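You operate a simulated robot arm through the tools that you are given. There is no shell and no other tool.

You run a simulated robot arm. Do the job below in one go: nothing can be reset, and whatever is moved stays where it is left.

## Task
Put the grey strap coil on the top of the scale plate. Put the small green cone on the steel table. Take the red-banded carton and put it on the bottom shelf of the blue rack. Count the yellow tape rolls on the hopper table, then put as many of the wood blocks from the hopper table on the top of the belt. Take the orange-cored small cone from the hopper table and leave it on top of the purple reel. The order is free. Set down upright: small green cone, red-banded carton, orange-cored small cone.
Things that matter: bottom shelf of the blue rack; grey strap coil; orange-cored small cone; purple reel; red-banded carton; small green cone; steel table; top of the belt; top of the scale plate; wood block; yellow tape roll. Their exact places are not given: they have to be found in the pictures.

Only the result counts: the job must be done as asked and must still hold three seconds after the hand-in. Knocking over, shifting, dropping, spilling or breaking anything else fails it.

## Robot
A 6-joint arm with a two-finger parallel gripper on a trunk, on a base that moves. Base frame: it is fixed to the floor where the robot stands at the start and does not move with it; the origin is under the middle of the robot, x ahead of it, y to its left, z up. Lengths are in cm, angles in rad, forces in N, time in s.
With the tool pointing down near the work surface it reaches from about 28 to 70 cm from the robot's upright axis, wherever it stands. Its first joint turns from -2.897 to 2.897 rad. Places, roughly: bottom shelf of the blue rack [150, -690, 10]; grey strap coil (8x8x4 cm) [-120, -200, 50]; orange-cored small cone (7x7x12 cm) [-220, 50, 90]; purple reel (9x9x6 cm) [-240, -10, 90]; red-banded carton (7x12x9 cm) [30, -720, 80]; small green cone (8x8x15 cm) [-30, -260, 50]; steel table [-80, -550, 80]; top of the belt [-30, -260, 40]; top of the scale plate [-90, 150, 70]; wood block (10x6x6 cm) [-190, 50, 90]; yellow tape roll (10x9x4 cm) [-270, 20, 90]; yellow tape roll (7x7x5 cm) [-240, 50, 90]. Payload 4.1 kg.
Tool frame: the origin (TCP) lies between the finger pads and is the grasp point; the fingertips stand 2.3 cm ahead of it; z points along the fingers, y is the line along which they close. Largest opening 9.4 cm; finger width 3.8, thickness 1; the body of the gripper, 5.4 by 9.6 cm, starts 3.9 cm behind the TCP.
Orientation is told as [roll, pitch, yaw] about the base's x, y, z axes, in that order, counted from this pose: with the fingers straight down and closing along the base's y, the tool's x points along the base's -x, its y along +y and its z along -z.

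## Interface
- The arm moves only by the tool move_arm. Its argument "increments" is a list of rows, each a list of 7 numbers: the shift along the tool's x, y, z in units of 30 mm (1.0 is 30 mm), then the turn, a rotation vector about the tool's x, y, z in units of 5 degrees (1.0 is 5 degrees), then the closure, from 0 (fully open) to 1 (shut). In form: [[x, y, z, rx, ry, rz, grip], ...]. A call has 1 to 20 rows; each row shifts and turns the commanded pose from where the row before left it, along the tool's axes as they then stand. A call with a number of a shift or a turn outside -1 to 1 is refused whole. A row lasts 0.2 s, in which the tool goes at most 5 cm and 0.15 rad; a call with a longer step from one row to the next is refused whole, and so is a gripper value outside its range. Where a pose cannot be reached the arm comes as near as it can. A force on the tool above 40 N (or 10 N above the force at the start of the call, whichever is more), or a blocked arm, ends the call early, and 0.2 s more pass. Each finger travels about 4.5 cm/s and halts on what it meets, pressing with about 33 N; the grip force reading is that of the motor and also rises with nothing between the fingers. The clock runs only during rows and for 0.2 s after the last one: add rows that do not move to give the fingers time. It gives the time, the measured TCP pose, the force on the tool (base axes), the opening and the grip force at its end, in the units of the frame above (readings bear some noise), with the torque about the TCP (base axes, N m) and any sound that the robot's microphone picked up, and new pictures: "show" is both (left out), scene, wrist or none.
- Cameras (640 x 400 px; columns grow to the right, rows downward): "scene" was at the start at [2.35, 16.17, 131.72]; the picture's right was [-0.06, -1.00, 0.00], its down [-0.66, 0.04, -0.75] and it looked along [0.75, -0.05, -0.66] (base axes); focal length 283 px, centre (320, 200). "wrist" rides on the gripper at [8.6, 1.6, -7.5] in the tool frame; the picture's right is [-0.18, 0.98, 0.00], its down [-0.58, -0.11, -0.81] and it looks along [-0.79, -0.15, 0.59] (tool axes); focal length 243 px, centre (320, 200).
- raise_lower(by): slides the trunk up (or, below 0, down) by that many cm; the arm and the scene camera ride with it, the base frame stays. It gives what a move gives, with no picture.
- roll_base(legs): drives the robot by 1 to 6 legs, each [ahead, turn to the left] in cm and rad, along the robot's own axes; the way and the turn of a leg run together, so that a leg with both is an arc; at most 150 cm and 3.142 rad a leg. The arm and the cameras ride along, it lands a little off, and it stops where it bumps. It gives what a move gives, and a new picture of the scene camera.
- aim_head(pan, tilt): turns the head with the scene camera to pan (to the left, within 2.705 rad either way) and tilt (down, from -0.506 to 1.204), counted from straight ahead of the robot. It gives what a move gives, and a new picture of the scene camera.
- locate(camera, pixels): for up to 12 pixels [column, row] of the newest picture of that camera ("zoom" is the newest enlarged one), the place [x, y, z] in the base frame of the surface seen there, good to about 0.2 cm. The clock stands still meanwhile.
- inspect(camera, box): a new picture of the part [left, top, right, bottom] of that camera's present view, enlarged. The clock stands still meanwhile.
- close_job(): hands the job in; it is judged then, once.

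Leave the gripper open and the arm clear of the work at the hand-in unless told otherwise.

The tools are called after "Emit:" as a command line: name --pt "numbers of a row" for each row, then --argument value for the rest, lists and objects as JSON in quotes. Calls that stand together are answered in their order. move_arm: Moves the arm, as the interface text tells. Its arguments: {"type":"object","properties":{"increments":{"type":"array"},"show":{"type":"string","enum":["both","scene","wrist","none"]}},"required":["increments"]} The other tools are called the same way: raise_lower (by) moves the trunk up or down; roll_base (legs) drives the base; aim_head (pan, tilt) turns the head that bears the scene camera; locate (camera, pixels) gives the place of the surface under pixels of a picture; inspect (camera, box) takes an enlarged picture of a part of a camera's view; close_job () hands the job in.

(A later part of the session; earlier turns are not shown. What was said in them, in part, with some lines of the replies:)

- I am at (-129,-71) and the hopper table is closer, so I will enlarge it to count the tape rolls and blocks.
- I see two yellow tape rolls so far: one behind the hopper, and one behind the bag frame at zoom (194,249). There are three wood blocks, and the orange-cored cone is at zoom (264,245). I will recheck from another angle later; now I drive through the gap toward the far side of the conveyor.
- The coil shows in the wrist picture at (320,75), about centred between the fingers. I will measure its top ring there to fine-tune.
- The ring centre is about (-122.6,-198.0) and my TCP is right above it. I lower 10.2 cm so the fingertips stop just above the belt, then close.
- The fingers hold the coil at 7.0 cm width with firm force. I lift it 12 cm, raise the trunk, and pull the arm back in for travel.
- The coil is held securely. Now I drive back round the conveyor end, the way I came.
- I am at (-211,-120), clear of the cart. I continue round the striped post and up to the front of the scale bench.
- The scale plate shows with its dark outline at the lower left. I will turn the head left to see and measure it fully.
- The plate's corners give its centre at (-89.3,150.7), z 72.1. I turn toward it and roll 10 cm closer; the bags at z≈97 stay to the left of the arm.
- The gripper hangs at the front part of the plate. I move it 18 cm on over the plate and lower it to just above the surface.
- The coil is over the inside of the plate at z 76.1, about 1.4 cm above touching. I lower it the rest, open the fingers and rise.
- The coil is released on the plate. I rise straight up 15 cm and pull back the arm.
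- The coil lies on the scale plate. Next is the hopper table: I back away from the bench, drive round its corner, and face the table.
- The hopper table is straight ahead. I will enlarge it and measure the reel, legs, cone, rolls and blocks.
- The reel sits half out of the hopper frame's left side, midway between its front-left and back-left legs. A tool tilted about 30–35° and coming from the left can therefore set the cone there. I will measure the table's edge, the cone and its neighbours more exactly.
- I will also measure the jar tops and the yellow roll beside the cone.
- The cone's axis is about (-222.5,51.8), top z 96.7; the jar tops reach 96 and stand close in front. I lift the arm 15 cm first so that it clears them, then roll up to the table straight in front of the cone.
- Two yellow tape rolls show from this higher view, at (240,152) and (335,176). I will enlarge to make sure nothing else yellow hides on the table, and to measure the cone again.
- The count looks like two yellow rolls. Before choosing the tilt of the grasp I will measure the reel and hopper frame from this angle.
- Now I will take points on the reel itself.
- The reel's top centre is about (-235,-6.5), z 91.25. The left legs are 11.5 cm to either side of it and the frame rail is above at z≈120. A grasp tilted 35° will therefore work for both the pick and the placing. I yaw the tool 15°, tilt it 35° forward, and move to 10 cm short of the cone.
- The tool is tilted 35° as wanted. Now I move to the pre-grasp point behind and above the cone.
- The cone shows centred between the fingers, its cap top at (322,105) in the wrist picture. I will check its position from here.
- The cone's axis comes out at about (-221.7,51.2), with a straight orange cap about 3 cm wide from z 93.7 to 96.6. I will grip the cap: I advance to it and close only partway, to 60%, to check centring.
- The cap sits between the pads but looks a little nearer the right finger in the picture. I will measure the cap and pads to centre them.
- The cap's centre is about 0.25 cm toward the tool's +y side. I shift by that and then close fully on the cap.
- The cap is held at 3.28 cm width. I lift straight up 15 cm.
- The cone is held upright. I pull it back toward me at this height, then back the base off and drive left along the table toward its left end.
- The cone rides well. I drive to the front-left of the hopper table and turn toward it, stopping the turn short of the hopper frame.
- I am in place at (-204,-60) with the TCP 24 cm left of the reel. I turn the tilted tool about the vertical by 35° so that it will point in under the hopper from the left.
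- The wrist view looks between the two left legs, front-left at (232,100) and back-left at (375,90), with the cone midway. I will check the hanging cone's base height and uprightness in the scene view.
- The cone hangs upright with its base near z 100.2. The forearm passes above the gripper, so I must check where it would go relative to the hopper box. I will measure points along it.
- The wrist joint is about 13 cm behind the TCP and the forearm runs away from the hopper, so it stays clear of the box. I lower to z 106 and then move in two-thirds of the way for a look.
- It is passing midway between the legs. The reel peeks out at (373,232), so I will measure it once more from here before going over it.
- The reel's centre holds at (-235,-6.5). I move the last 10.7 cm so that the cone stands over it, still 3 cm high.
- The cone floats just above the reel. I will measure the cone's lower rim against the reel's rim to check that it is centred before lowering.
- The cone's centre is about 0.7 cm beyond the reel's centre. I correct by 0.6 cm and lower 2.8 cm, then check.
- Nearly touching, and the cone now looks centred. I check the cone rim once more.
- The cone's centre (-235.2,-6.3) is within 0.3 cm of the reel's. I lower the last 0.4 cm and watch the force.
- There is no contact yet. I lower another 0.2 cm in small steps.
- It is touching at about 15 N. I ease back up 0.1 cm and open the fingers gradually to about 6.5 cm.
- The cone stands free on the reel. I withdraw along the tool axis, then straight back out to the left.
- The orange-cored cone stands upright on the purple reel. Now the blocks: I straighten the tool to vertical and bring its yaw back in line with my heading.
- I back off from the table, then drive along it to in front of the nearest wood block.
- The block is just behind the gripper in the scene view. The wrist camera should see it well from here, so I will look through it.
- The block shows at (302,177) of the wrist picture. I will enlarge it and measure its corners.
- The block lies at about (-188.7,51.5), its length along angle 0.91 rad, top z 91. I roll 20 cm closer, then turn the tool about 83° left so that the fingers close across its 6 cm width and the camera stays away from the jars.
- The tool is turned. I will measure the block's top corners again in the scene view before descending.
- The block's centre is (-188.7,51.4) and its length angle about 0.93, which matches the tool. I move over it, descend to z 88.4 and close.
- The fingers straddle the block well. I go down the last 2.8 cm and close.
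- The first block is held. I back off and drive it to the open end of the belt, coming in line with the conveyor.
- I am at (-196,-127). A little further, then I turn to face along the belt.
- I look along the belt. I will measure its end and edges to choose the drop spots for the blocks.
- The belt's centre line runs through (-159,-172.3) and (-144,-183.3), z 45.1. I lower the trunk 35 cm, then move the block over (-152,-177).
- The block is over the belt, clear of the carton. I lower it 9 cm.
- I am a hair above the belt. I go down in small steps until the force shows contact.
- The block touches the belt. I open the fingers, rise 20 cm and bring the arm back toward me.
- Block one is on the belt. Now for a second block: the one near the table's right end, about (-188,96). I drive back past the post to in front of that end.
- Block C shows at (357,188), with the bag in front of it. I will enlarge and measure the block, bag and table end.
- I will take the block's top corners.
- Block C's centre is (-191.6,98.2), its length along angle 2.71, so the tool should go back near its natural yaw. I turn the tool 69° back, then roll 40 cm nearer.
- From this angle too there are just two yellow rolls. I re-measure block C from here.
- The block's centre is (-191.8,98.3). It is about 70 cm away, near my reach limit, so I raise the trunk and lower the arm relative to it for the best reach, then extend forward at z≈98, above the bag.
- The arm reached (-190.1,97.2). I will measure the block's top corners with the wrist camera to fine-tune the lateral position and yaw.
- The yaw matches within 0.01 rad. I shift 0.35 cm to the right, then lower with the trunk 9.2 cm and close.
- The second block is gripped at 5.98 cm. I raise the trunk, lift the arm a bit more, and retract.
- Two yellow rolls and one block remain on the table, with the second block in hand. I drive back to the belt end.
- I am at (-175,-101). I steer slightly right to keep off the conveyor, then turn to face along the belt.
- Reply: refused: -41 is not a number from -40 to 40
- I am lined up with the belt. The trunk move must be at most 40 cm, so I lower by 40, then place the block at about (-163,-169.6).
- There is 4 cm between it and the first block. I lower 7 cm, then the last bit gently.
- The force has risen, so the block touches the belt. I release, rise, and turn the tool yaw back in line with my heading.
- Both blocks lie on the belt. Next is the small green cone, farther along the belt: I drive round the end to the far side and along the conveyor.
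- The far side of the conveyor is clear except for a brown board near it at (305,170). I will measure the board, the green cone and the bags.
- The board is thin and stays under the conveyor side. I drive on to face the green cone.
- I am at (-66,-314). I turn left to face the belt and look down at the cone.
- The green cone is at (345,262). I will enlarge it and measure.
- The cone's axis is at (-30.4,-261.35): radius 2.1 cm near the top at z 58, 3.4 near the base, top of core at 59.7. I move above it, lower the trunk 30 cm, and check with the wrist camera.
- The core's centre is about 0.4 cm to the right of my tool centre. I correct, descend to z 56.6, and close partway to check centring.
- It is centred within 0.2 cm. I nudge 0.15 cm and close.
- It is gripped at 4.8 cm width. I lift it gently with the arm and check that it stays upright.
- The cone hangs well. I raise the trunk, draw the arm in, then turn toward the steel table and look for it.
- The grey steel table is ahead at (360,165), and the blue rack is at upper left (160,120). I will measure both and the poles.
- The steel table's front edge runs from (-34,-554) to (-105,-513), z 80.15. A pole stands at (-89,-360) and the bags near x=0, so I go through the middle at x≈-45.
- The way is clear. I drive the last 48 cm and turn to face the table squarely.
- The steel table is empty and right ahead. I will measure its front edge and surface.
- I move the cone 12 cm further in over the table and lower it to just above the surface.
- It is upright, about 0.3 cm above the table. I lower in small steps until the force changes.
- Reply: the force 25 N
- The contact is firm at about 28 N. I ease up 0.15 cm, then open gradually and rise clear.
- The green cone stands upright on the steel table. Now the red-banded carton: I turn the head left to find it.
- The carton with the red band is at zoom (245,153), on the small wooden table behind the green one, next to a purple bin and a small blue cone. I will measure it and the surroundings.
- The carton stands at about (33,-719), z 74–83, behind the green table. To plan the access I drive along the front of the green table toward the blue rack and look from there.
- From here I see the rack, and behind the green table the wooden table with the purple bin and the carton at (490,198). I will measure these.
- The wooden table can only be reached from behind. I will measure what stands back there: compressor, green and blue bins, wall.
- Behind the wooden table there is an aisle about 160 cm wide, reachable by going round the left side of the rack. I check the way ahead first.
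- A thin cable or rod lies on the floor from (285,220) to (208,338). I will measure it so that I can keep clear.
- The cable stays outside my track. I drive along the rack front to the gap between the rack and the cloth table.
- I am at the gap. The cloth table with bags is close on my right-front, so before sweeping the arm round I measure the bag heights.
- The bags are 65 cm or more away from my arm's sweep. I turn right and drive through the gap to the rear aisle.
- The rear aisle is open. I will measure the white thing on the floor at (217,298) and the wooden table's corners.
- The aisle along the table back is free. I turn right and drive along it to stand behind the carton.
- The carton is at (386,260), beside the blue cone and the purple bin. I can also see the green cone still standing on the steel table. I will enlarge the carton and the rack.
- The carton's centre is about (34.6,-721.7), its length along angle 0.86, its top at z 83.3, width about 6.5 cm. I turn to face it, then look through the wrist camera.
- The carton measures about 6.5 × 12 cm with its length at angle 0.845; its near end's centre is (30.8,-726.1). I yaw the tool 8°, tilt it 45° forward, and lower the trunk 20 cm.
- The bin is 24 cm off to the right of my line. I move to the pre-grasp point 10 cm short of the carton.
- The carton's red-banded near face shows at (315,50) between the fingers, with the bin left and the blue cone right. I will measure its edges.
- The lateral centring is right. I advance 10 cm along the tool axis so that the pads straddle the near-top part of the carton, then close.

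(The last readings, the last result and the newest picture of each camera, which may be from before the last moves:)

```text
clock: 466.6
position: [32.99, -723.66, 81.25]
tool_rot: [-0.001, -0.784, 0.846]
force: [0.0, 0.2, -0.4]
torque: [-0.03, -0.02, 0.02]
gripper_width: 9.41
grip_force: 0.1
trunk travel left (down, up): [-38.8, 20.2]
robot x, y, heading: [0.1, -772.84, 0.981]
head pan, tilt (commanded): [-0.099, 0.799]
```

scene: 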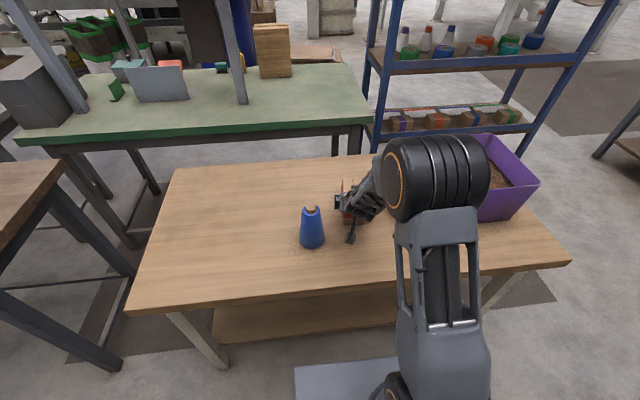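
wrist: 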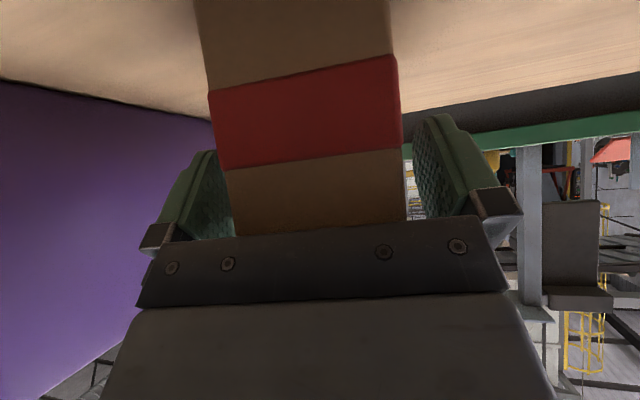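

The pads straddle the carton. I close gradually.

Emit:
move_arm --pt "0 0 0 0 0 0 0.2" --pt "0 0 0 0 0 0 0.28" --pt "0 0 0 0 0 0 1" --pt "0 0 0 0 0 0 1" --pt "0 0 0 0 0 0 1" --show "wrist"

```text
clock: 467.8
position: [33.06, -723.7, 81.29]
tool_rot: [-0.001, -0.786, 0.847]
force: [0.2, 0.3, 1.5]
torque: [-0.07, -0.01, 0.06]
gripper_width: 6.46
grip_force: 33.5
trunk travel left (down, up): [-38.8, 20.2]
robot x, y, heading: [-0.57, -772.48, 0.982]
head pan, tilt (commanded): [-0.099, 0.799]
```

wrist: 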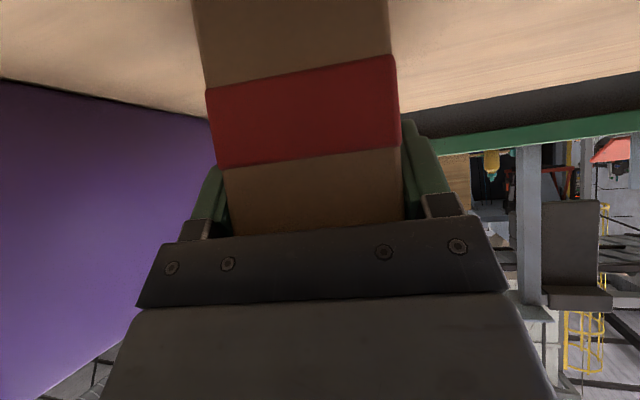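

It is gripped at 6.46 cm. I lift straight up with the trunk 18 cm and check that the carton has not tipped in the grip.

Emit:
raise_lower --by 18

Emit:
move_arm --pt "0 0 0 0 0 0 1" --show "both"

Emit:
inspect --camera "scene" --box '[290, 170, 450, 290]'

```text
clock: 469.8
position: [33.03, -723.66, 99.17]
tool_rot: [-0.003, -0.785, 0.847]
force: [0.8, -0.5, -2.5]
torque: [-0.05, 0.06, 0.02]
gripper_width: 6.47
grip_force: 32.5
trunk travel left (down, up): [-56.8, 2.2]
robot x, y, heading: [-0.06, -772.69, 0.984]
head pan, tilt (commanded): [-0.099, 0.799]
```

```text
clock: 470.2
position: [33.03, -723.71, 99.3]
tool_rot: [-0.002, -0.784, 0.848]
force: [-0.4, -0.4, -2.7]
torque: [-0.05, 0.08, -0.01]
gripper_width: 6.48
grip_force: 32.8
trunk travel left (down, up): [-56.8, 2.2]
robot x, y, heading: [-0.1, -772.73, 0.978]
head pan, tilt (commanded): [-0.099, 0.799]
```

scene: 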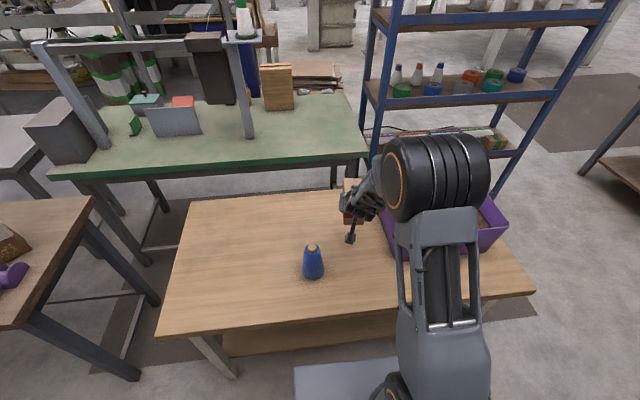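
wrist: 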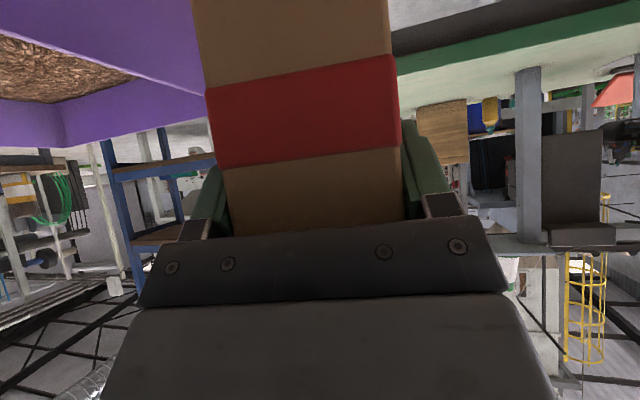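

```text
3.33 times, centred on (370, 230) of scene
```

zoom: 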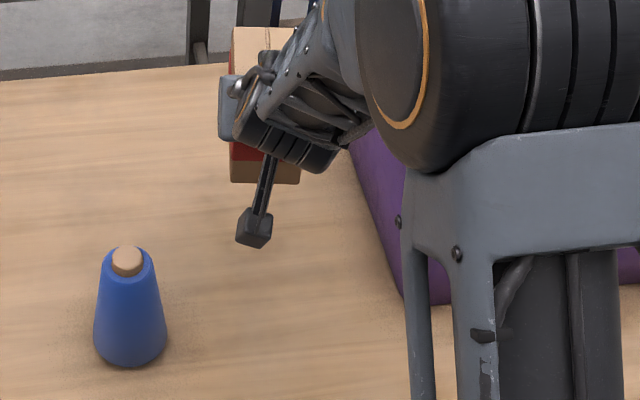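

The carton sits unchanged in the grip. I draw the arm in, back away from the table, and drive round its left end to behind the rack.

Emit:
move_arm --pt "0.707 0 -0.707 0 0 0 1" --pt "0.707 0 -0.707 0 0 0 1" --pt "0.707 0 -0.707 0 0 0 1" --pt "0.707 0 -0.707 0 0 0 1" --pt "0.707 0 -0.707 0 0 0 1" --pt "0.707 0 -0.707 0 0 0 1" --show "none"

Emit:
roll_base --legs '[[-15, 0], [0, -1.56], [100, 0], [0, 1.57]]'

Emit:
aim_head --pan 0.0 --tilt 0.6

```text
clock: 471.6
position: [22.4, -735.21, 99.25]
tool_rot: [-0.001, -0.783, 0.848]
force: [0.2, -0.4, -2.5]
torque: [-0.05, 0.03, -0.01]
gripper_width: 6.47
grip_force: 33.4
out of reach, approached as far as the arm can: row 6
trunk travel left (down, up): [-56.8, 2.2]
robot x, y, heading: [-0.23, -772.38, 0.985]
head pan, tilt (commanded): [-0.099, 0.799]
```

```text
clock: 485.4
position: [99.14, -803.5, 99.21]
tool_rot: [-0.003, -0.783, 0.842]
force: [0.6, -0.6, -2.2]
torque: [-0.04, 0.06, 0.02]
gripper_width: 6.47
grip_force: 33.3
trunk travel left (down, up): [-56.8, 2.2]
robot x, y, heading: [76.67, -840.78, 0.976]
head pan, tilt (commanded): [-0.099, 0.799]
```

scene: 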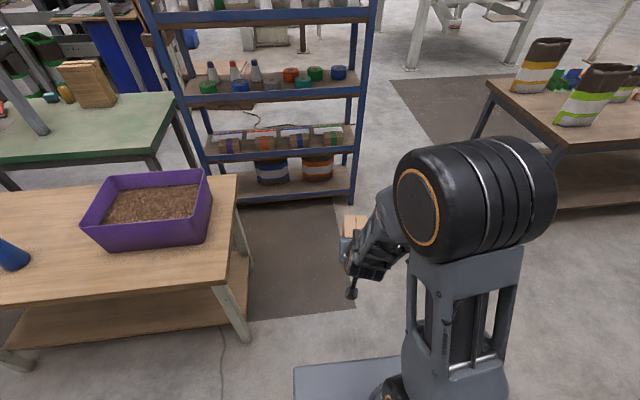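

```text
clock: 486.2
position: [99.13, -803.48, 99.2]
tool_rot: [-0.002, -0.785, 0.842]
force: [-0.2, -0.4, -2.5]
torque: [-0.08, 0.06, 0.0]
gripper_width: 6.49
grip_force: 33.4
trunk travel left (down, up): [-56.8, 2.2]
robot x, y, heading: [76.57, -840.71, 0.978]
head pan, tilt (commanded): [0.0, 0.6]
```

scene: 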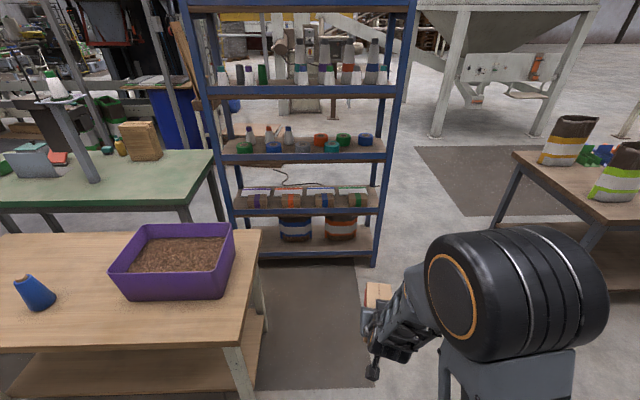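

The rack's back side is in full view. I will enlarge its lower shelves and measure.

Emit:
inspect --camera "scene" --box '[215, 170, 405, 280]'

Emit:
locate --camera "zoom" --pixels '[[180, 255], [500, 265], [300, 270], [460, 240], [180, 270], [520, 300], [300, 150], [300, 165], [250, 240], [430, 235], [110, 100], [300, 295]]'

```text
3.37 times, centred on (310, 225) of scene
```

zoom: 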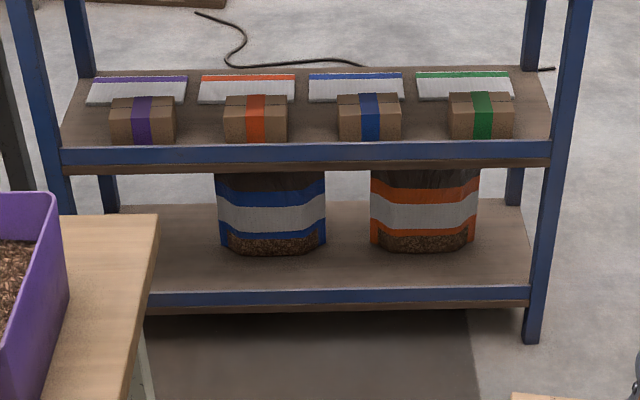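

```text
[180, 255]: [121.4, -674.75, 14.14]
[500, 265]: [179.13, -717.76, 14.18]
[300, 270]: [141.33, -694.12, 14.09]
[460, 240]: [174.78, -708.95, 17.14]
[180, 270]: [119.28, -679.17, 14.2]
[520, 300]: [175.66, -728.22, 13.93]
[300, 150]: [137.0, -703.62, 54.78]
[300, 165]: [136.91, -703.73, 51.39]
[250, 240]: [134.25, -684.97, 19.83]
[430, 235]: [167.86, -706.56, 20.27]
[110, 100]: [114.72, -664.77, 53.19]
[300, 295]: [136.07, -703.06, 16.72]
```

The rack's rear edge has a raised blue lip, and two bags stand on the bottom shelf (z 14.15). The free place is t 453–478, at the right end as seen from the front, which is open at the front. I drive back through the gap to the front side.

Emit:
roll_base --legs '[[0, -1.557], [73, 0], [0, 1.572]]'

```text
clock: 497.9
position: [156.68, -842.59, 99.17]
tool_rot: [-0.002, -0.785, 0.902]
force: [0.1, -0.1, -2.7]
torque: [-0.06, 0.07, -0.01]
gripper_width: 6.46
grip_force: 33.2
trunk travel left (down, up): [-56.8, 2.2]
robot x, y, heading: [136.38, -881.4, 1.038]
head pan, tilt (commanded): [0.0, 0.6]
```

scene: 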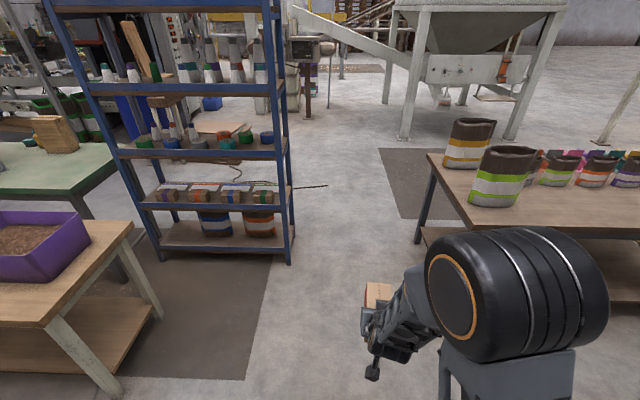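

I am lined up with the gap. I correct the heading by 0.047 rad and drive through.

Emit:
roll_base --legs '[[0, -0.047], [150, 0], [68, 0]]'

```text
clock: 508.9
position: [275.77, -663.62, 99.27]
tool_rot: [-0.002, -0.785, 0.866]
force: [-0.1, 0.4, -3.3]
torque: [-0.08, 0.03, -0.01]
gripper_width: 6.48
grip_force: 33.2
trunk travel left (down, up): [-56.8, 2.2]
robot x, y, heading: [253.94, -701.52, 0.999]
head pan, tilt (commanded): [0.0, 0.6]
```

scene: 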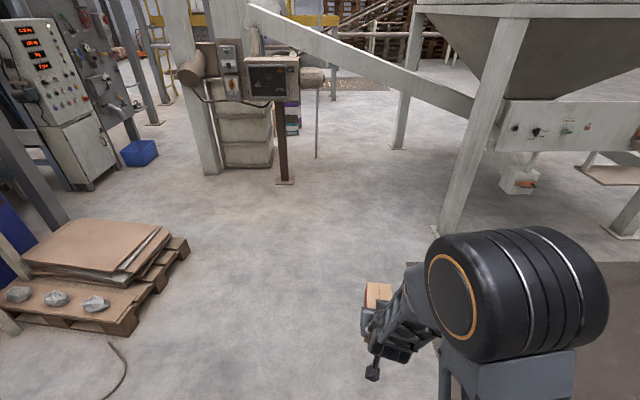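

I am at the front side now. I drive along the rack front, keeping between it and the cable, to a turning spot in front of the gap between rack and green table.

Emit:
roll_base --legs '[[0, 1.484], [96, 0], [0, -0.316], [65, 0]]'

```text
clock: 521.7
position: [120.87, -549.71, 99.17]
tool_rot: [-0.002, -0.784, 1.993]
force: [0.9, -0.3, -3.0]
torque: [-0.05, -0.02, 0.0]
gripper_width: 6.49
grip_force: 33.5
trunk travel left (down, up): [-56.8, 2.2]
robot x, y, heading: [145.74, -586.02, 2.123]
head pan, tilt (commanded): [0.0, 0.6]
```

scene: 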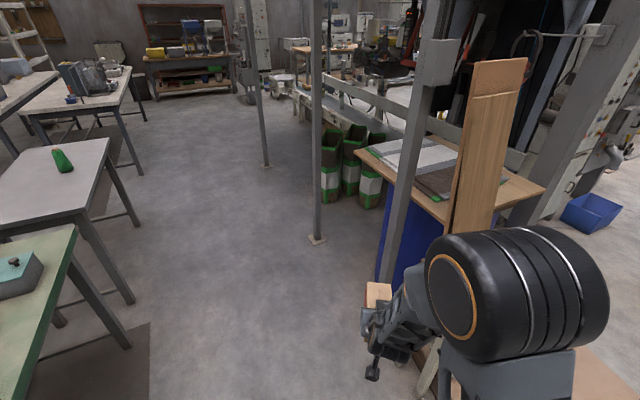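

I am at the turning spot, clear of the cable. I turn left to face the free end of the rack's bottom shelf.

Emit:
roll_base --legs '[[0, 2.305]]'

Emit:
aim_head --pan 0.0 --tilt 0.75

```text
clock: 527.5
position: [134.32, -627.85, 99.22]
tool_rot: [-0.002, -0.782, -2.015]
force: [-0.7, -0.3, -2.4]
torque: [0.06, -0.04, -0.01]
gripper_width: 6.47
grip_force: 32.9
trunk travel left (down, up): [-56.8, 2.2]
robot x, y, heading: [145.64, -585.99, -1.881]
head pan, tilt (commanded): [0.0, 0.6]
```

scene: 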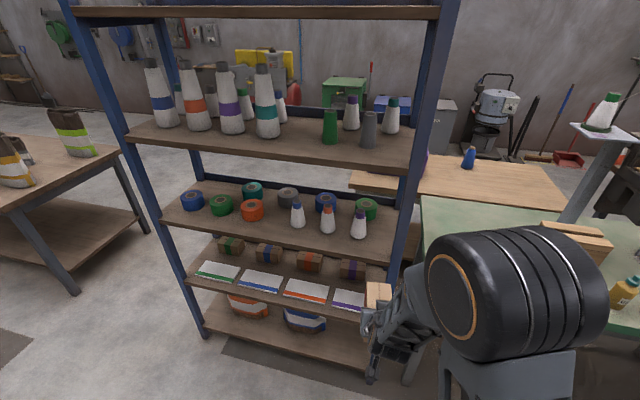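

```text
clock: 528.2
position: [134.29, -627.86, 99.18]
tool_rot: [-0.002, -0.783, -2.017]
force: [0.0, -0.5, -2.5]
torque: [0.05, -0.02, 0.0]
gripper_width: 6.46
grip_force: 33.4
trunk travel left (down, up): [-56.8, 2.2]
robot x, y, heading: [145.99, -585.58, -1.882]
head pan, tilt (commanded): [0.0, 0.75]
```

scene: 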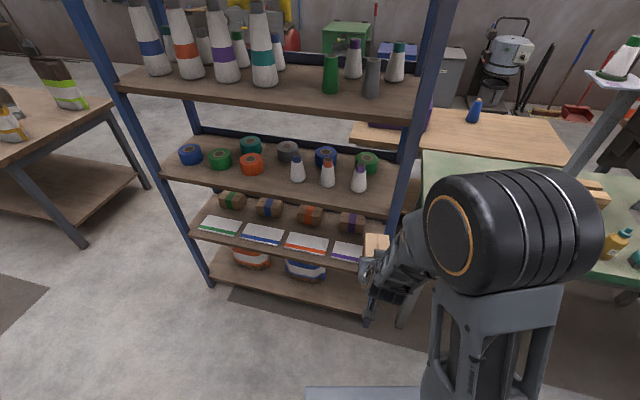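

The arm is 20 cm clear of the rack. I lower the trunk in two steps so that the carton comes down to the bottom-shelf level and the camera sees in.

Emit:
raise_lower --by -40

Emit:
raise_lower --by -12

Emit:
aim_head --pan 0.0 --tilt 0.75

```text
clock: 532.0
position: [134.39, -627.87, 59.22]
tool_rot: [-0.001, -0.783, -2.016]
force: [0.0, -0.3, -2.2]
torque: [0.07, -0.06, -0.01]
gripper_width: 6.5
grip_force: 32.6
trunk travel left (down, up): [-16.8, 42.2]
robot x, y, heading: [145.49, -585.52, -1.883]
head pan, tilt (commanded): [0.0, 0.75]
```

```text
clock: 533.5
position: [134.46, -627.79, 47.21]
tool_rot: [-0.002, -0.784, -2.017]
force: [0.1, -0.1, -2.8]
torque: [0.07, -0.03, 0.0]
gripper_width: 6.48
grip_force: 32.9
trunk travel left (down, up): [-4.8, 54.2]
robot x, y, heading: [145.53, -585.55, -1.884]
head pan, tilt (commanded): [0.0, 0.75]
```

```text
clock: 534.1
position: [134.37, -627.96, 47.17]
tool_rot: [-0.002, -0.784, -2.016]
force: [-0.6, -0.4, -2.7]
torque: [0.09, -0.04, -0.01]
gripper_width: 6.46
grip_force: 33.3
trunk travel left (down, up): [-4.8, 54.2]
robot x, y, heading: [145.53, -585.98, -1.885]
head pan, tilt (commanded): [0.0, 0.75]
```

scene: 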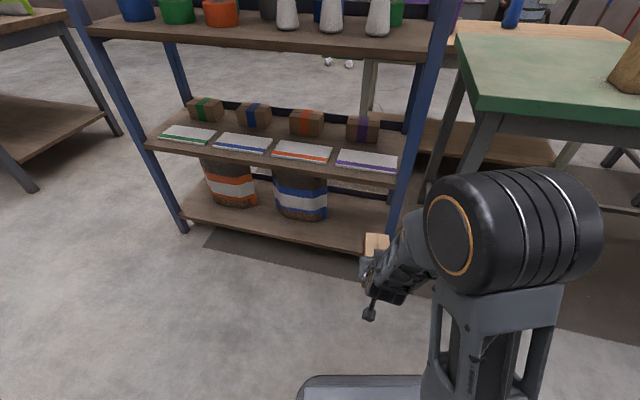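

Now I see the bottom shelf with the free space to the right of the blue bag. I will enlarge and measure.

Emit:
inspect --camera "scene" --box '[250, 130, 450, 290]'

Emit:
locate --camera "zoom" --pixels '[[300, 240], [380, 250], [340, 270], [400, 290], [250, 230], [345, 215], [300, 295], [360, 320], [430, 200], [300, 90], [380, 120], [440, 130]]'

```text
2.50 times, centred on (350, 210) of scene
```

zoom: 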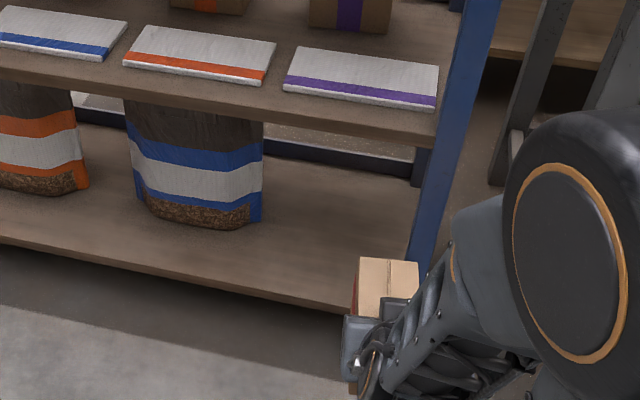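

```text
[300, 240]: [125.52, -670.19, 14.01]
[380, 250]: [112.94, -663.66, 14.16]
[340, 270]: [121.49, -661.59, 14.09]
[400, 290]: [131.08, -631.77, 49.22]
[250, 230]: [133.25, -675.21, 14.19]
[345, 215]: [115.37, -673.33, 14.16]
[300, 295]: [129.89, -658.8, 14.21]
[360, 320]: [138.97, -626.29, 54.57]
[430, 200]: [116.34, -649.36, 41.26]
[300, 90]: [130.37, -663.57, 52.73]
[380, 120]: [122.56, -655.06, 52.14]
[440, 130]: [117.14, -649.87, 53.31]
```

The front edge is open, the shelf top is at z 14.1, and the free space runs between the post (t≈452.5) and the blue bag (t≈479), with the next shelf's underside at about z 49.5. I lower the arm 21 cm so that the carton goes in at the right height.

Emit:
move_arm --pt "0.707 0 0.707 0 0 0 1" --pt "0.707 0 0.707 0 0 0 1" --pt "0.707 0 0.707 0 0 0 1" --pt "0.707 0 0.707 0 0 0 1" --pt "0.707 0 0.707 0 0 0 1" --pt "0.707 0 0.707 0 0 0 1" --pt "0.707 0 0.707 0 0 0 1" --pt "0 0 0 0 0 0 1" --show "both"

```text
clock: 535.9
position: [136.8, -636.11, 34.93]
tool_rot: [-0.031, -0.778, -2.0]
force: [-0.2, -1.0, -2.1]
torque: [0.11, -0.07, 0.0]
gripper_width: 6.47
grip_force: 33.0
out of reach, approached as far as the arm can: row 1, 2, 3, 4, 5, 6, 7
trunk travel left (down, up): [-4.8, 54.2]
robot x, y, heading: [145.68, -585.81, -1.884]
head pan, tilt (commanded): [0.0, 0.75]
```

scene: 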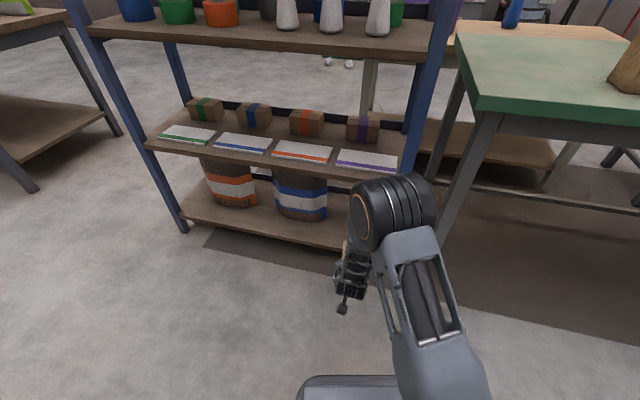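
wrist: 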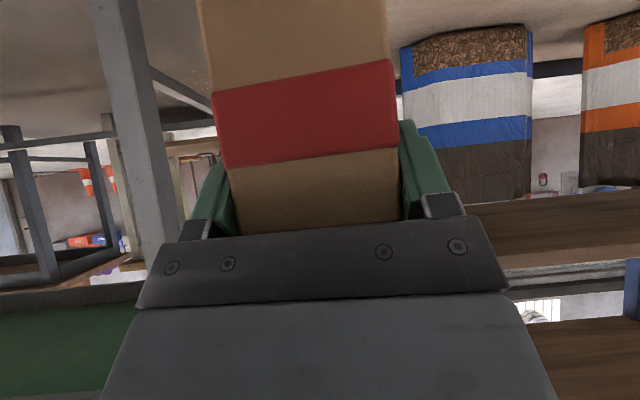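

The arm cannot go that low so close in, so it went forward instead, still outside the rack. At low height I need more extension, so I command 12 cm forward and see where it settles.

Emit:
move_arm --pt "-0.707 0 0.707 0 0 0 1" --pt "-0.707 0 0.707 0 0 0 1" --pt "-0.707 0 0.707 0 0 0 1" --pt "-0.707 0 0.707 0 0 0 1" --pt "0 0 0 0 0 0 1" --show "both"

```text
clock: 537.1
position: [131.59, -647.3, 34.85]
tool_rot: [-0.001, -0.784, -2.016]
force: [0.3, -0.4, -1.7]
torque: [0.06, -0.02, 0.02]
gripper_width: 6.46
grip_force: 33.1
trunk travel left (down, up): [-4.8, 54.2]
robot x, y, heading: [145.99, -585.45, -1.883]
head pan, tilt (commanded): [0.0, 0.75]
```

scene: 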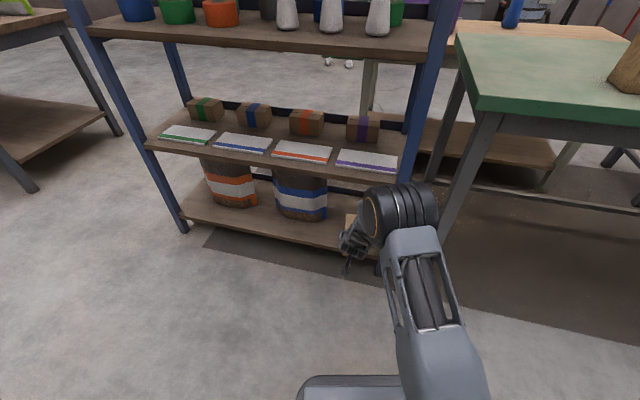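
wrist: 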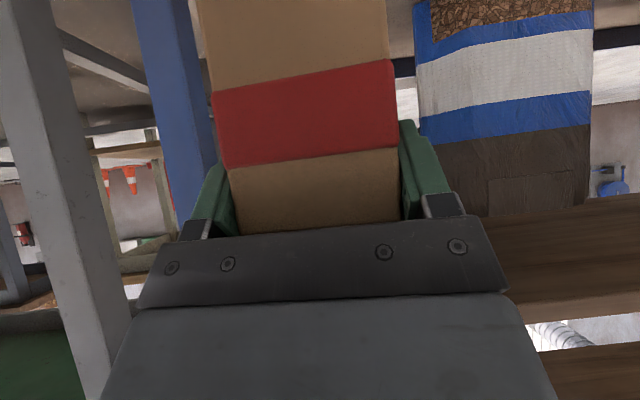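

Moves start from the measured pose, good. The carton's end is just at the rack's front plane, heading between the post and the blue bag. I check where the elbow and wrist are relative to the shelf above.

Emit:
locate --camera "scene" --pixels '[[410, 195], [430, 220], [375, 215], [385, 235], [350, 240], [395, 165], [380, 260], [355, 222]]'

Emit:
inspect --camera "scene" --box '[310, 140, 470, 290]'

```text
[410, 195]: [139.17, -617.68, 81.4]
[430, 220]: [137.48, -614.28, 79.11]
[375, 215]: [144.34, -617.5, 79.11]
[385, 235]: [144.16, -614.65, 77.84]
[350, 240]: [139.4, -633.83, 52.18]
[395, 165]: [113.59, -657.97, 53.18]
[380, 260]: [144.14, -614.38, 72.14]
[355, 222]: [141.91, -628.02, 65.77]
```

```text
2.67 times, centred on (390, 215) of scene
```

zoom: 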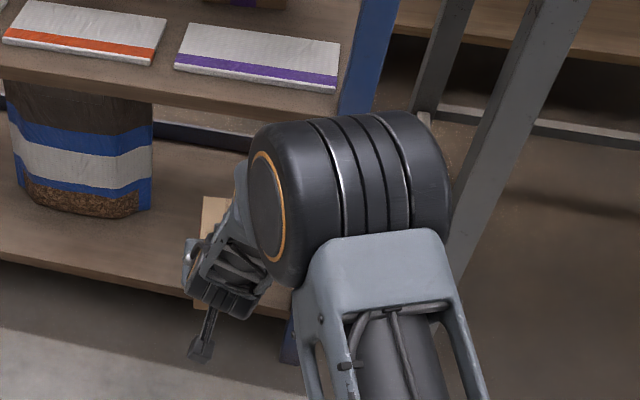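

The elbow is 40 cm before the rack and well above the shelf. I lower the carton 9 cm, then roll the base 15 cm forward so that the carton enters the shelf space.

Emit:
move_arm --pt "0.707 0 0.707 0 0 0 1" --pt "0.707 0 0.707 0 0 0 1" --pt "0.707 0 0.707 0 0 0 1" --pt "0 0 0 0 0 0 1" --show "wrist"

```text
clock: 538.1
position: [131.33, -647.1, 25.79]
tool_rot: [-0.003, -0.785, -2.018]
force: [-0.1, 0.3, -3.5]
torque: [0.1, -0.01, 0.0]
gripper_width: 6.48
grip_force: 32.9
trunk travel left (down, up): [-4.8, 54.2]
robot x, y, heading: [146.13, -585.77, -1.884]
head pan, tilt (commanded): [0.0, 0.75]
```

wrist: 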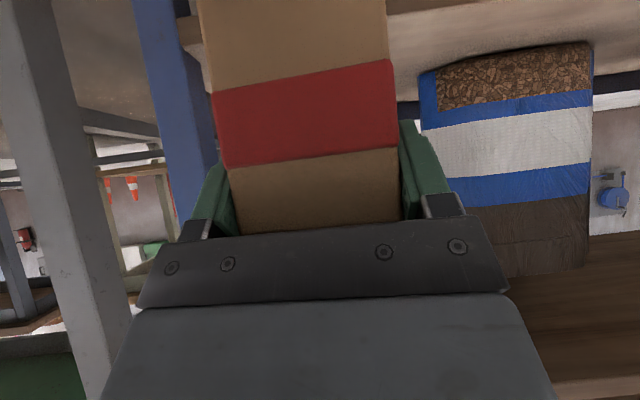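

The carton bottom is at z 18.6, 4.5 cm above the shelf level. I roll forward 14 cm.

Emit:
roll_base --legs '[[14, 0]]'

Emit:
move_arm --pt "0 0 0 0 0 0 1" --show "both"

Emit:
inspect --camera "scene" --box '[290, 120, 470, 290]'

```text
clock: 539.4
position: [127.36, -660.12, 25.87]
tool_rot: [-0.004, -0.783, -2.016]
force: [0.2, 0.1, -1.8]
torque: [0.04, -0.05, 0.05]
gripper_width: 6.47
grip_force: 32.7
trunk travel left (down, up): [-4.8, 54.2]
robot x, y, heading: [141.49, -598.58, -1.877]
head pan, tilt (commanded): [0.0, 0.75]
```

scene: 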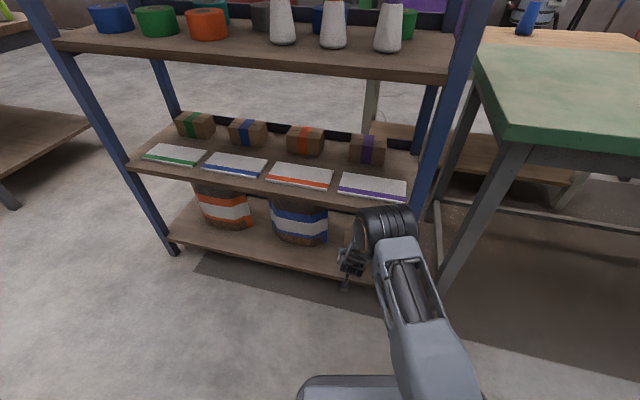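

```text
clock: 539.8
position: [127.31, -660.06, 25.97]
tool_rot: [-0.001, -0.781, -2.015]
force: [0.2, -0.3, -1.5]
torque: [0.07, -0.04, 0.02]
gripper_width: 6.48
grip_force: 33.4
trunk travel left (down, up): [-4.8, 54.2]
robot x, y, heading: [141.52, -598.65, -1.883]
head pan, tilt (commanded): [0.0, 0.75]
```

scene: 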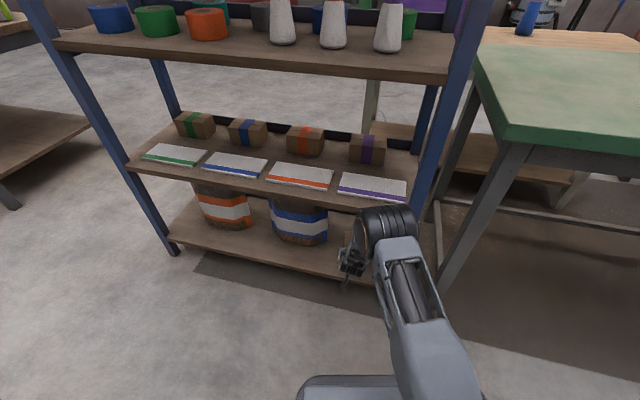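
wrist: 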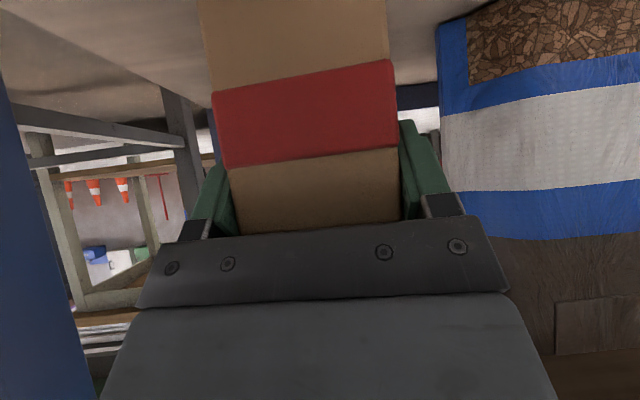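

```text
2.35 times, centred on (380, 205) of scene
```

zoom: 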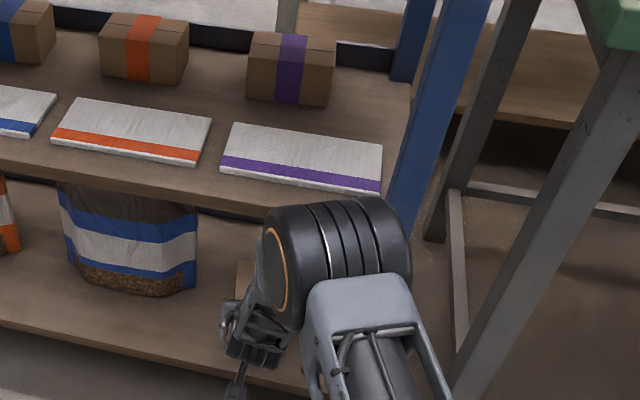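

The carton's far end is now inside the shelf space. I check the elbow's clearance to the shelves before going further in.

Emit:
locate --camera "zoom" --pixels '[[340, 205], [280, 230], [400, 230], [250, 270], [260, 320], [245, 355], [240, 270], [300, 200], [330, 185], [180, 300], [150, 285]]'

```text
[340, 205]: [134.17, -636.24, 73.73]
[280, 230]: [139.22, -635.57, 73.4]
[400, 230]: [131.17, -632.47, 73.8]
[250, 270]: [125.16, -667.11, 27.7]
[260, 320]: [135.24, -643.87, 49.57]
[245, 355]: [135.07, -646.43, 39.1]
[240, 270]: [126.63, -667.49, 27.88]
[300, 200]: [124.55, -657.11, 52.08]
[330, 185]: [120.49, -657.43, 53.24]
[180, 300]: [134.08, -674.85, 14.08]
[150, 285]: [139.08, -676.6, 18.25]
```

There is a 20 cm margin at the elbow and 10 cm at the wrist. I move 5 cm further in, 2 cm to the right, and lower 4 cm.

Emit:
move_arm --pt "-0.589 -0.333 0.589 0 0 0 1" --pt "-0.589 -0.333 0.589 0 0 0 1" --pt "0.471 0 0.471 0 0 0 1" --pt "0.471 0 0.471 0 0 0 1" --pt "0 0 0 0 0 0 1" --show "both"

```text
clock: 541.0
position: [123.45, -663.75, 21.92]
tool_rot: [-0.002, -0.784, -2.014]
force: [-0.1, -0.2, -2.4]
torque: [0.06, -0.04, 0.02]
gripper_width: 6.47
grip_force: 33.0
trunk travel left (down, up): [-4.8, 54.2]
robot x, y, heading: [141.76, -598.42, -1.882]
head pan, tilt (commanded): [0.0, 0.75]
```

scene: 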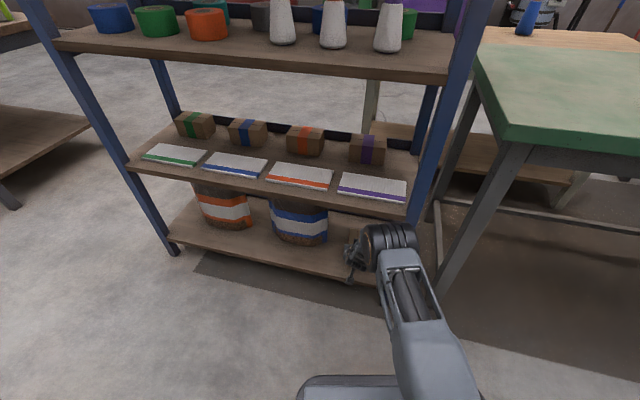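
wrist: 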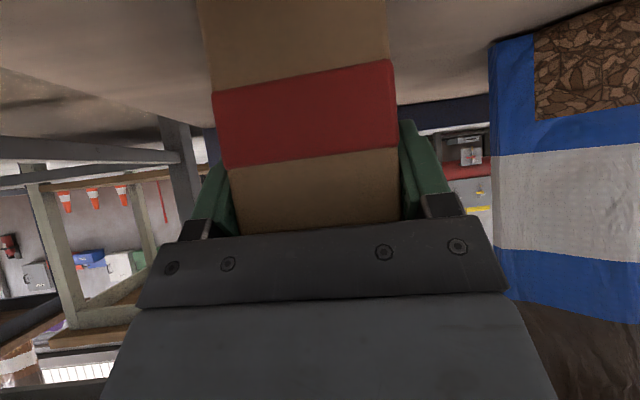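

The carton is 5 cm inside the shelf and 0.6 cm above it. I lower in small steps until contact.

Emit:
move_arm --pt "0.094 0 0.094 0 0 0 1" --pt "0 0 0 0 0 0 1" --show "none"

Emit:
move_arm --pt "0.035 0 0.035 0 0 0 1" --pt "0 0 0 0 0 0 1" --show "none"

```text
clock: 541.6
position: [123.37, -663.8, 21.54]
tool_rot: [-0.002, -0.784, -2.016]
force: [0.3, 0.3, -2.4]
torque: [0.06, -0.06, 0.02]
gripper_width: 6.5
grip_force: 32.3
trunk travel left (down, up): [-4.8, 54.2]
robot x, y, heading: [141.64, -598.52, -1.884]
head pan, tilt (commanded): [0.0, 0.75]
```

```text
clock: 542.2
position: [123.5, -663.92, 21.52]
tool_rot: [-0.001, -0.782, -2.017]
force: [-0.7, -0.4, -2.8]
torque: [0.02, -0.05, -0.01]
gripper_width: 6.49
grip_force: 33.6
trunk travel left (down, up): [-4.8, 54.2]
robot x, y, heading: [141.36, -598.88, -1.883]
head pan, tilt (commanded): [0.0, 0.75]
```

Emit:
move_arm --pt "0.03 0 0.03 0 0 0 1" --pt "0 0 0 0 0 0 1" --show "none"

Emit:
move_arm --pt "0.03 0 0.03 0 0 0 1" --pt "0 0 0 0 0 0 1" --show "none"

```text
clock: 542.8
position: [123.36, -663.95, 21.42]
tool_rot: [-0.001, -0.786, -2.016]
force: [1.0, 0.1, 1.8]
torque: [-0.33, -0.08, 0.14]
gripper_width: 6.5
grip_force: 33.5
trunk travel left (down, up): [-4.8, 54.2]
robot x, y, heading: [141.55, -598.34, -1.881]
head pan, tilt (commanded): [0.0, 0.75]
```

```text
clock: 543.4
position: [123.34, -663.89, 21.34]
tool_rot: [-0.001, -0.786, -2.016]
force: [2.0, 4.1, 10.8]
torque: [-0.96, 0.02, 0.21]
gripper_width: 6.5
grip_force: 33.1
trunk travel left (down, up): [-4.8, 54.2]
robot x, y, heading: [141.33, -598.5, -1.88]
head pan, tilt (commanded): [0.0, 0.75]
```

The carton rests on the shelf at about 12 N. I open the fingers gradually.

Emit:
move_arm --pt "0 0 0 0 0 0 0.29" --pt "0 0 0 0 0 0 0.26" --pt "0 0 0 0 0 0 0.2" --pt "0 0 0 0 0 0 0.1" --pt "0 0 0 0 0 0 0" --pt "0 0 0 0 0 0 0" --show "wrist"

```text
clock: 544.8
position: [123.36, -663.86, 21.1]
tool_rot: [-0.002, -0.784, -2.015]
force: [-0.1, 1.0, 0.0]
torque: [0.01, 0.01, 0.02]
gripper_width: 9.4
grip_force: 0.0
trunk travel left (down, up): [-4.8, 54.2]
robot x, y, heading: [141.18, -598.55, -1.882]
head pan, tilt (commanded): [0.0, 0.75]
```

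wrist: 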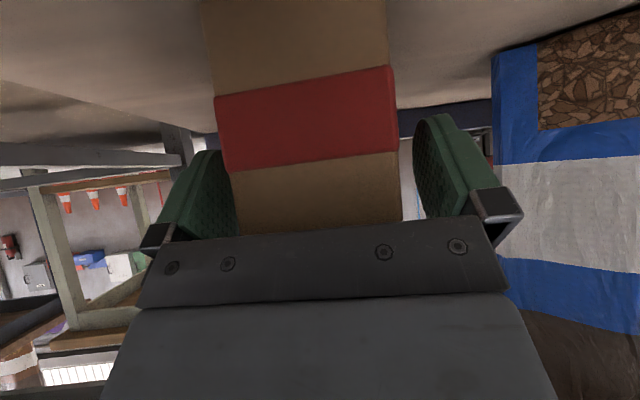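

The carton stands by itself. I withdraw along the tool axis 10 cm, then back the base away 25 cm and look.

Emit:
move_arm --pt "0 0 -0.4 0 0 0 0" --pt "0 0 -0.8 0 0 0 0" --pt "0 0 -1 0 0 0 0" --pt "0 0 -1 0 0 0 0" --show "wrist"

Emit:
roll_base --legs '[[-20, 0]]'

Emit:
inspect --camera "scene" --box '[230, 120, 430, 290]'

```text
clock: 545.8
position: [126.36, -657.64, 27.99]
tool_rot: [0.0, -0.783, -2.016]
force: [0.4, 0.2, -0.2]
torque: [0.0, 0.0, 0.03]
gripper_width: 9.41
grip_force: 0.1
trunk travel left (down, up): [-4.8, 54.2]
robot x, y, heading: [141.66, -598.64, -1.88]
head pan, tilt (commanded): [0.0, 0.75]
```

wrist: 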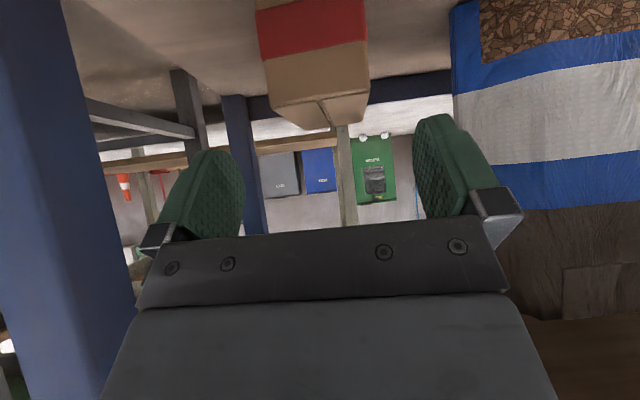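

```text
clock: 547.4
position: [132.48, -638.84, 27.83]
tool_rot: [-0.002, -0.784, -2.014]
force: [-0.7, -0.3, 0.9]
torque: [0.02, 0.02, 0.01]
gripper_width: 9.4
grip_force: 0.1
trunk travel left (down, up): [-4.8, 54.2]
robot x, y, heading: [147.46, -579.58, -1.878]
head pan, tilt (commanded): [0.0, 0.75]
```

scene: 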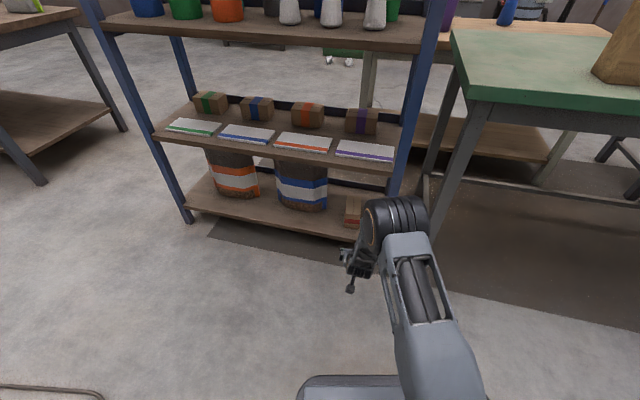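

```text
2.35 times, centred on (330, 205) of scene
```

zoom: 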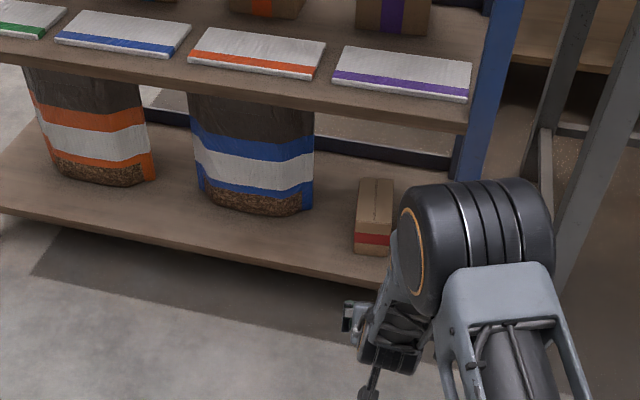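

The carton stands upright on the bottom shelf, red band visible, next to the blue bag. I raise the trunk and pull the arm well clear of the rack.

Emit:
raise_lower --by 35

Emit:
move_arm --pt "0.707 0 -0.707 0 0 0 0" --pt "0.707 0 -0.707 0 0 0 0" --pt "0.707 0 -0.707 0 0 0 0" --pt "0 0 0 0 0 0 0" --show "both"

Emit:
aim_head --pan 0.0 --tilt 0.75

Emit:
aim_head --pan -0.9 --tilt 0.35

```text
clock: 550.9
position: [132.41, -638.81, 62.99]
tool_rot: [-0.003, -0.784, -2.014]
force: [0.1, 0.7, -0.4]
torque: [-0.02, -0.03, -0.06]
gripper_width: 9.41
grip_force: 0.1
trunk travel left (down, up): [-39.8, 19.2]
robot x, y, heading: [147.98, -579.56, -1.877]
head pan, tilt (commanded): [0.0, 0.75]
```

```text
clock: 551.9
position: [136.85, -633.66, 64.1]
tool_rot: [-0.036, -0.778, -1.995]
force: [-0.5, -0.1, -1.0]
torque: [0.0, 0.01, 0.0]
gripper_width: 9.38
grip_force: 0.1
out of reach, approached as far as the arm can: row 2, 3
trunk travel left (down, up): [-39.8, 19.2]
robot x, y, heading: [147.98, -579.72, -1.883]
head pan, tilt (commanded): [0.0, 0.75]
```

scene: 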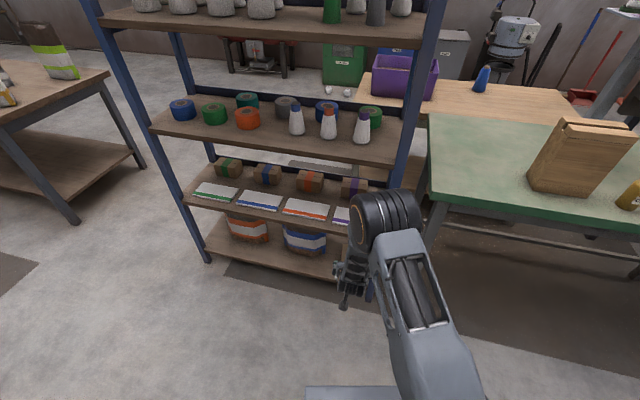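
wrist: 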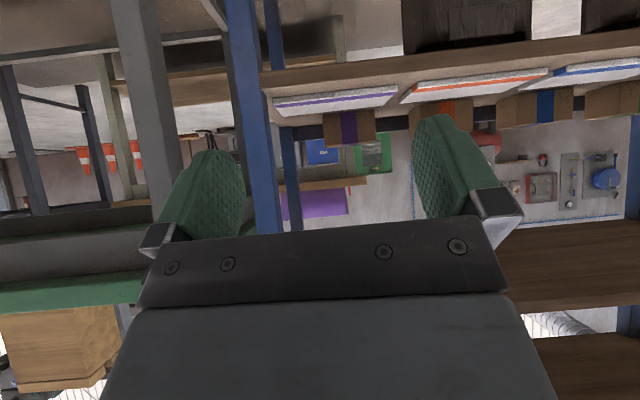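

```text
clock: 552.5
position: [136.57, -633.73, 64.16]
tool_rot: [-0.037, -0.777, -1.995]
force: [-0.3, -0.3, -0.7]
torque: [0.01, 0.01, -0.02]
gripper_width: 9.42
grip_force: 0.0
trunk travel left (down, up): [-39.8, 19.2]
robot x, y, heading: [147.1, -579.62, -1.879]
head pan, tilt (commanded): [0.0, 0.75]
```

scene: 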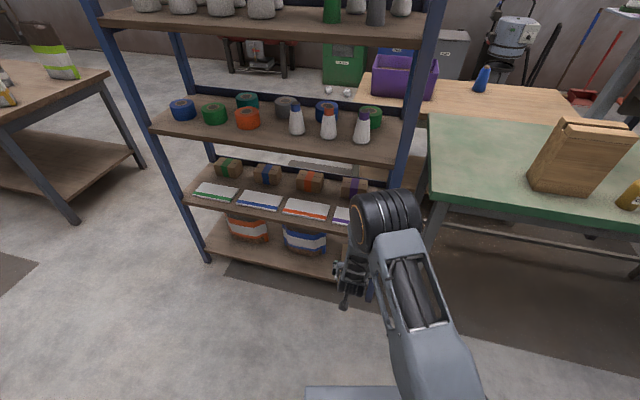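

```text
clock: 553.6
position: [136.91, -633.75, 64.29]
tool_rot: [-0.037, -0.778, -1.996]
force: [0.0, -0.5, -0.1]
torque: [-0.01, -0.01, 0.02]
gripper_width: 9.41
grip_force: 0.0
trunk travel left (down, up): [-39.8, 19.2]
robot x, y, heading: [147.22, -579.88, -1.878]
head pan, tilt (commanded): [-0.901, 0.351]
```

scene: 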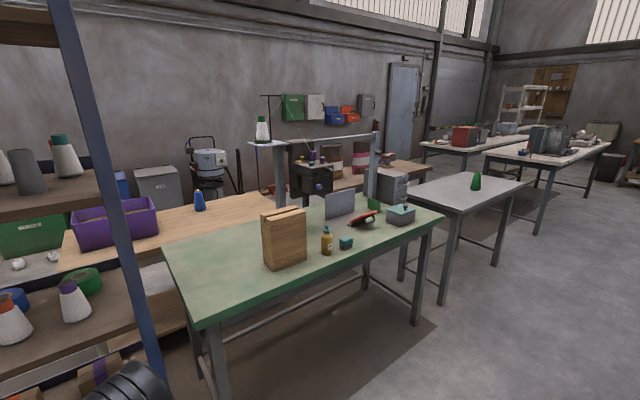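

The green cone and everything on the tables here stand as they should. As a last check I look across the hall toward the belt and the hopper table.

Emit:
aim_head --pan -2.25 --tilt 0.15

Emit:
inspect --camera "scene" --box '[240, 130, 400, 230]'

```text
clock: 555.1
position: [136.82, -633.76, 64.23]
tool_rot: [-0.039, -0.779, -1.995]
force: [0.4, 0.2, 0.3]
torque: [-0.01, 0.03, 0.03]
gripper_width: 9.41
grip_force: 0.1
trunk travel left (down, up): [-39.8, 19.2]
robot x, y, heading: [147.43, -579.62, -1.88]
head pan, tilt (commanded): [-2.25, 0.15]
```

scene: 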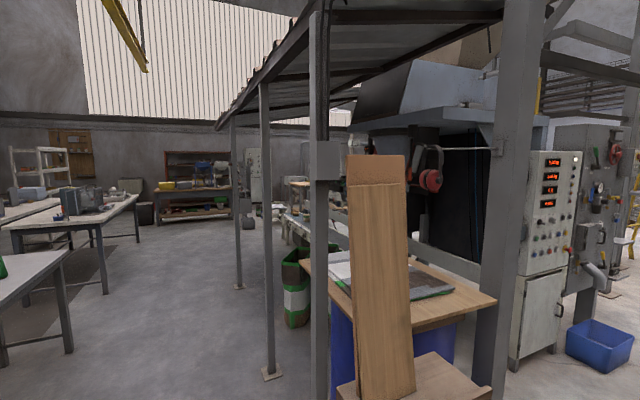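

```text
4.00 times, centred on (320, 180) of scene
```

zoom: 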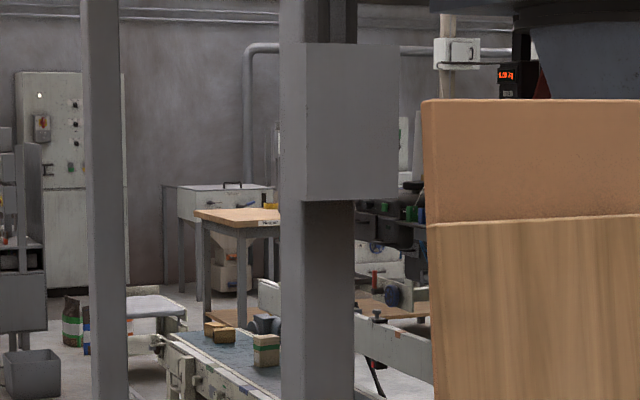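

Both wood blocks are still on the belt, though a post hides the reel from here. I left the orange-cored cone standing upright on it. The gripper is open and the arm is clear of the rack, so I hand the job in.

Emit:
close_job

```text
The job is handed in.
```

All five parts of the job are done and handed in. I don't have the verdict yet.

- **Grey strap coil:** it lies near the middle of the scale plate.
- **Orange-cored small cone:** it stands upright on the purple reel. From my last position a post hid the reel, so I couldn't check it again just before hand-in; it was standing when I left it.
- **Wood blocks:** I counted two yellow tape rolls on the hopper table, checked from several angles, so I put two blocks on the belt. I could still see both there at the end.
- **Small green cone:** it stands upright on the steel table and was still standing just before hand-in.
- **Red-banded carton:** it stands upright on the bottom shelf of the blue rack, at the right-hand end next to the blue bag.

I saw nothing else knocked over or moved. The gripper is open and the arm is clear of the rack.
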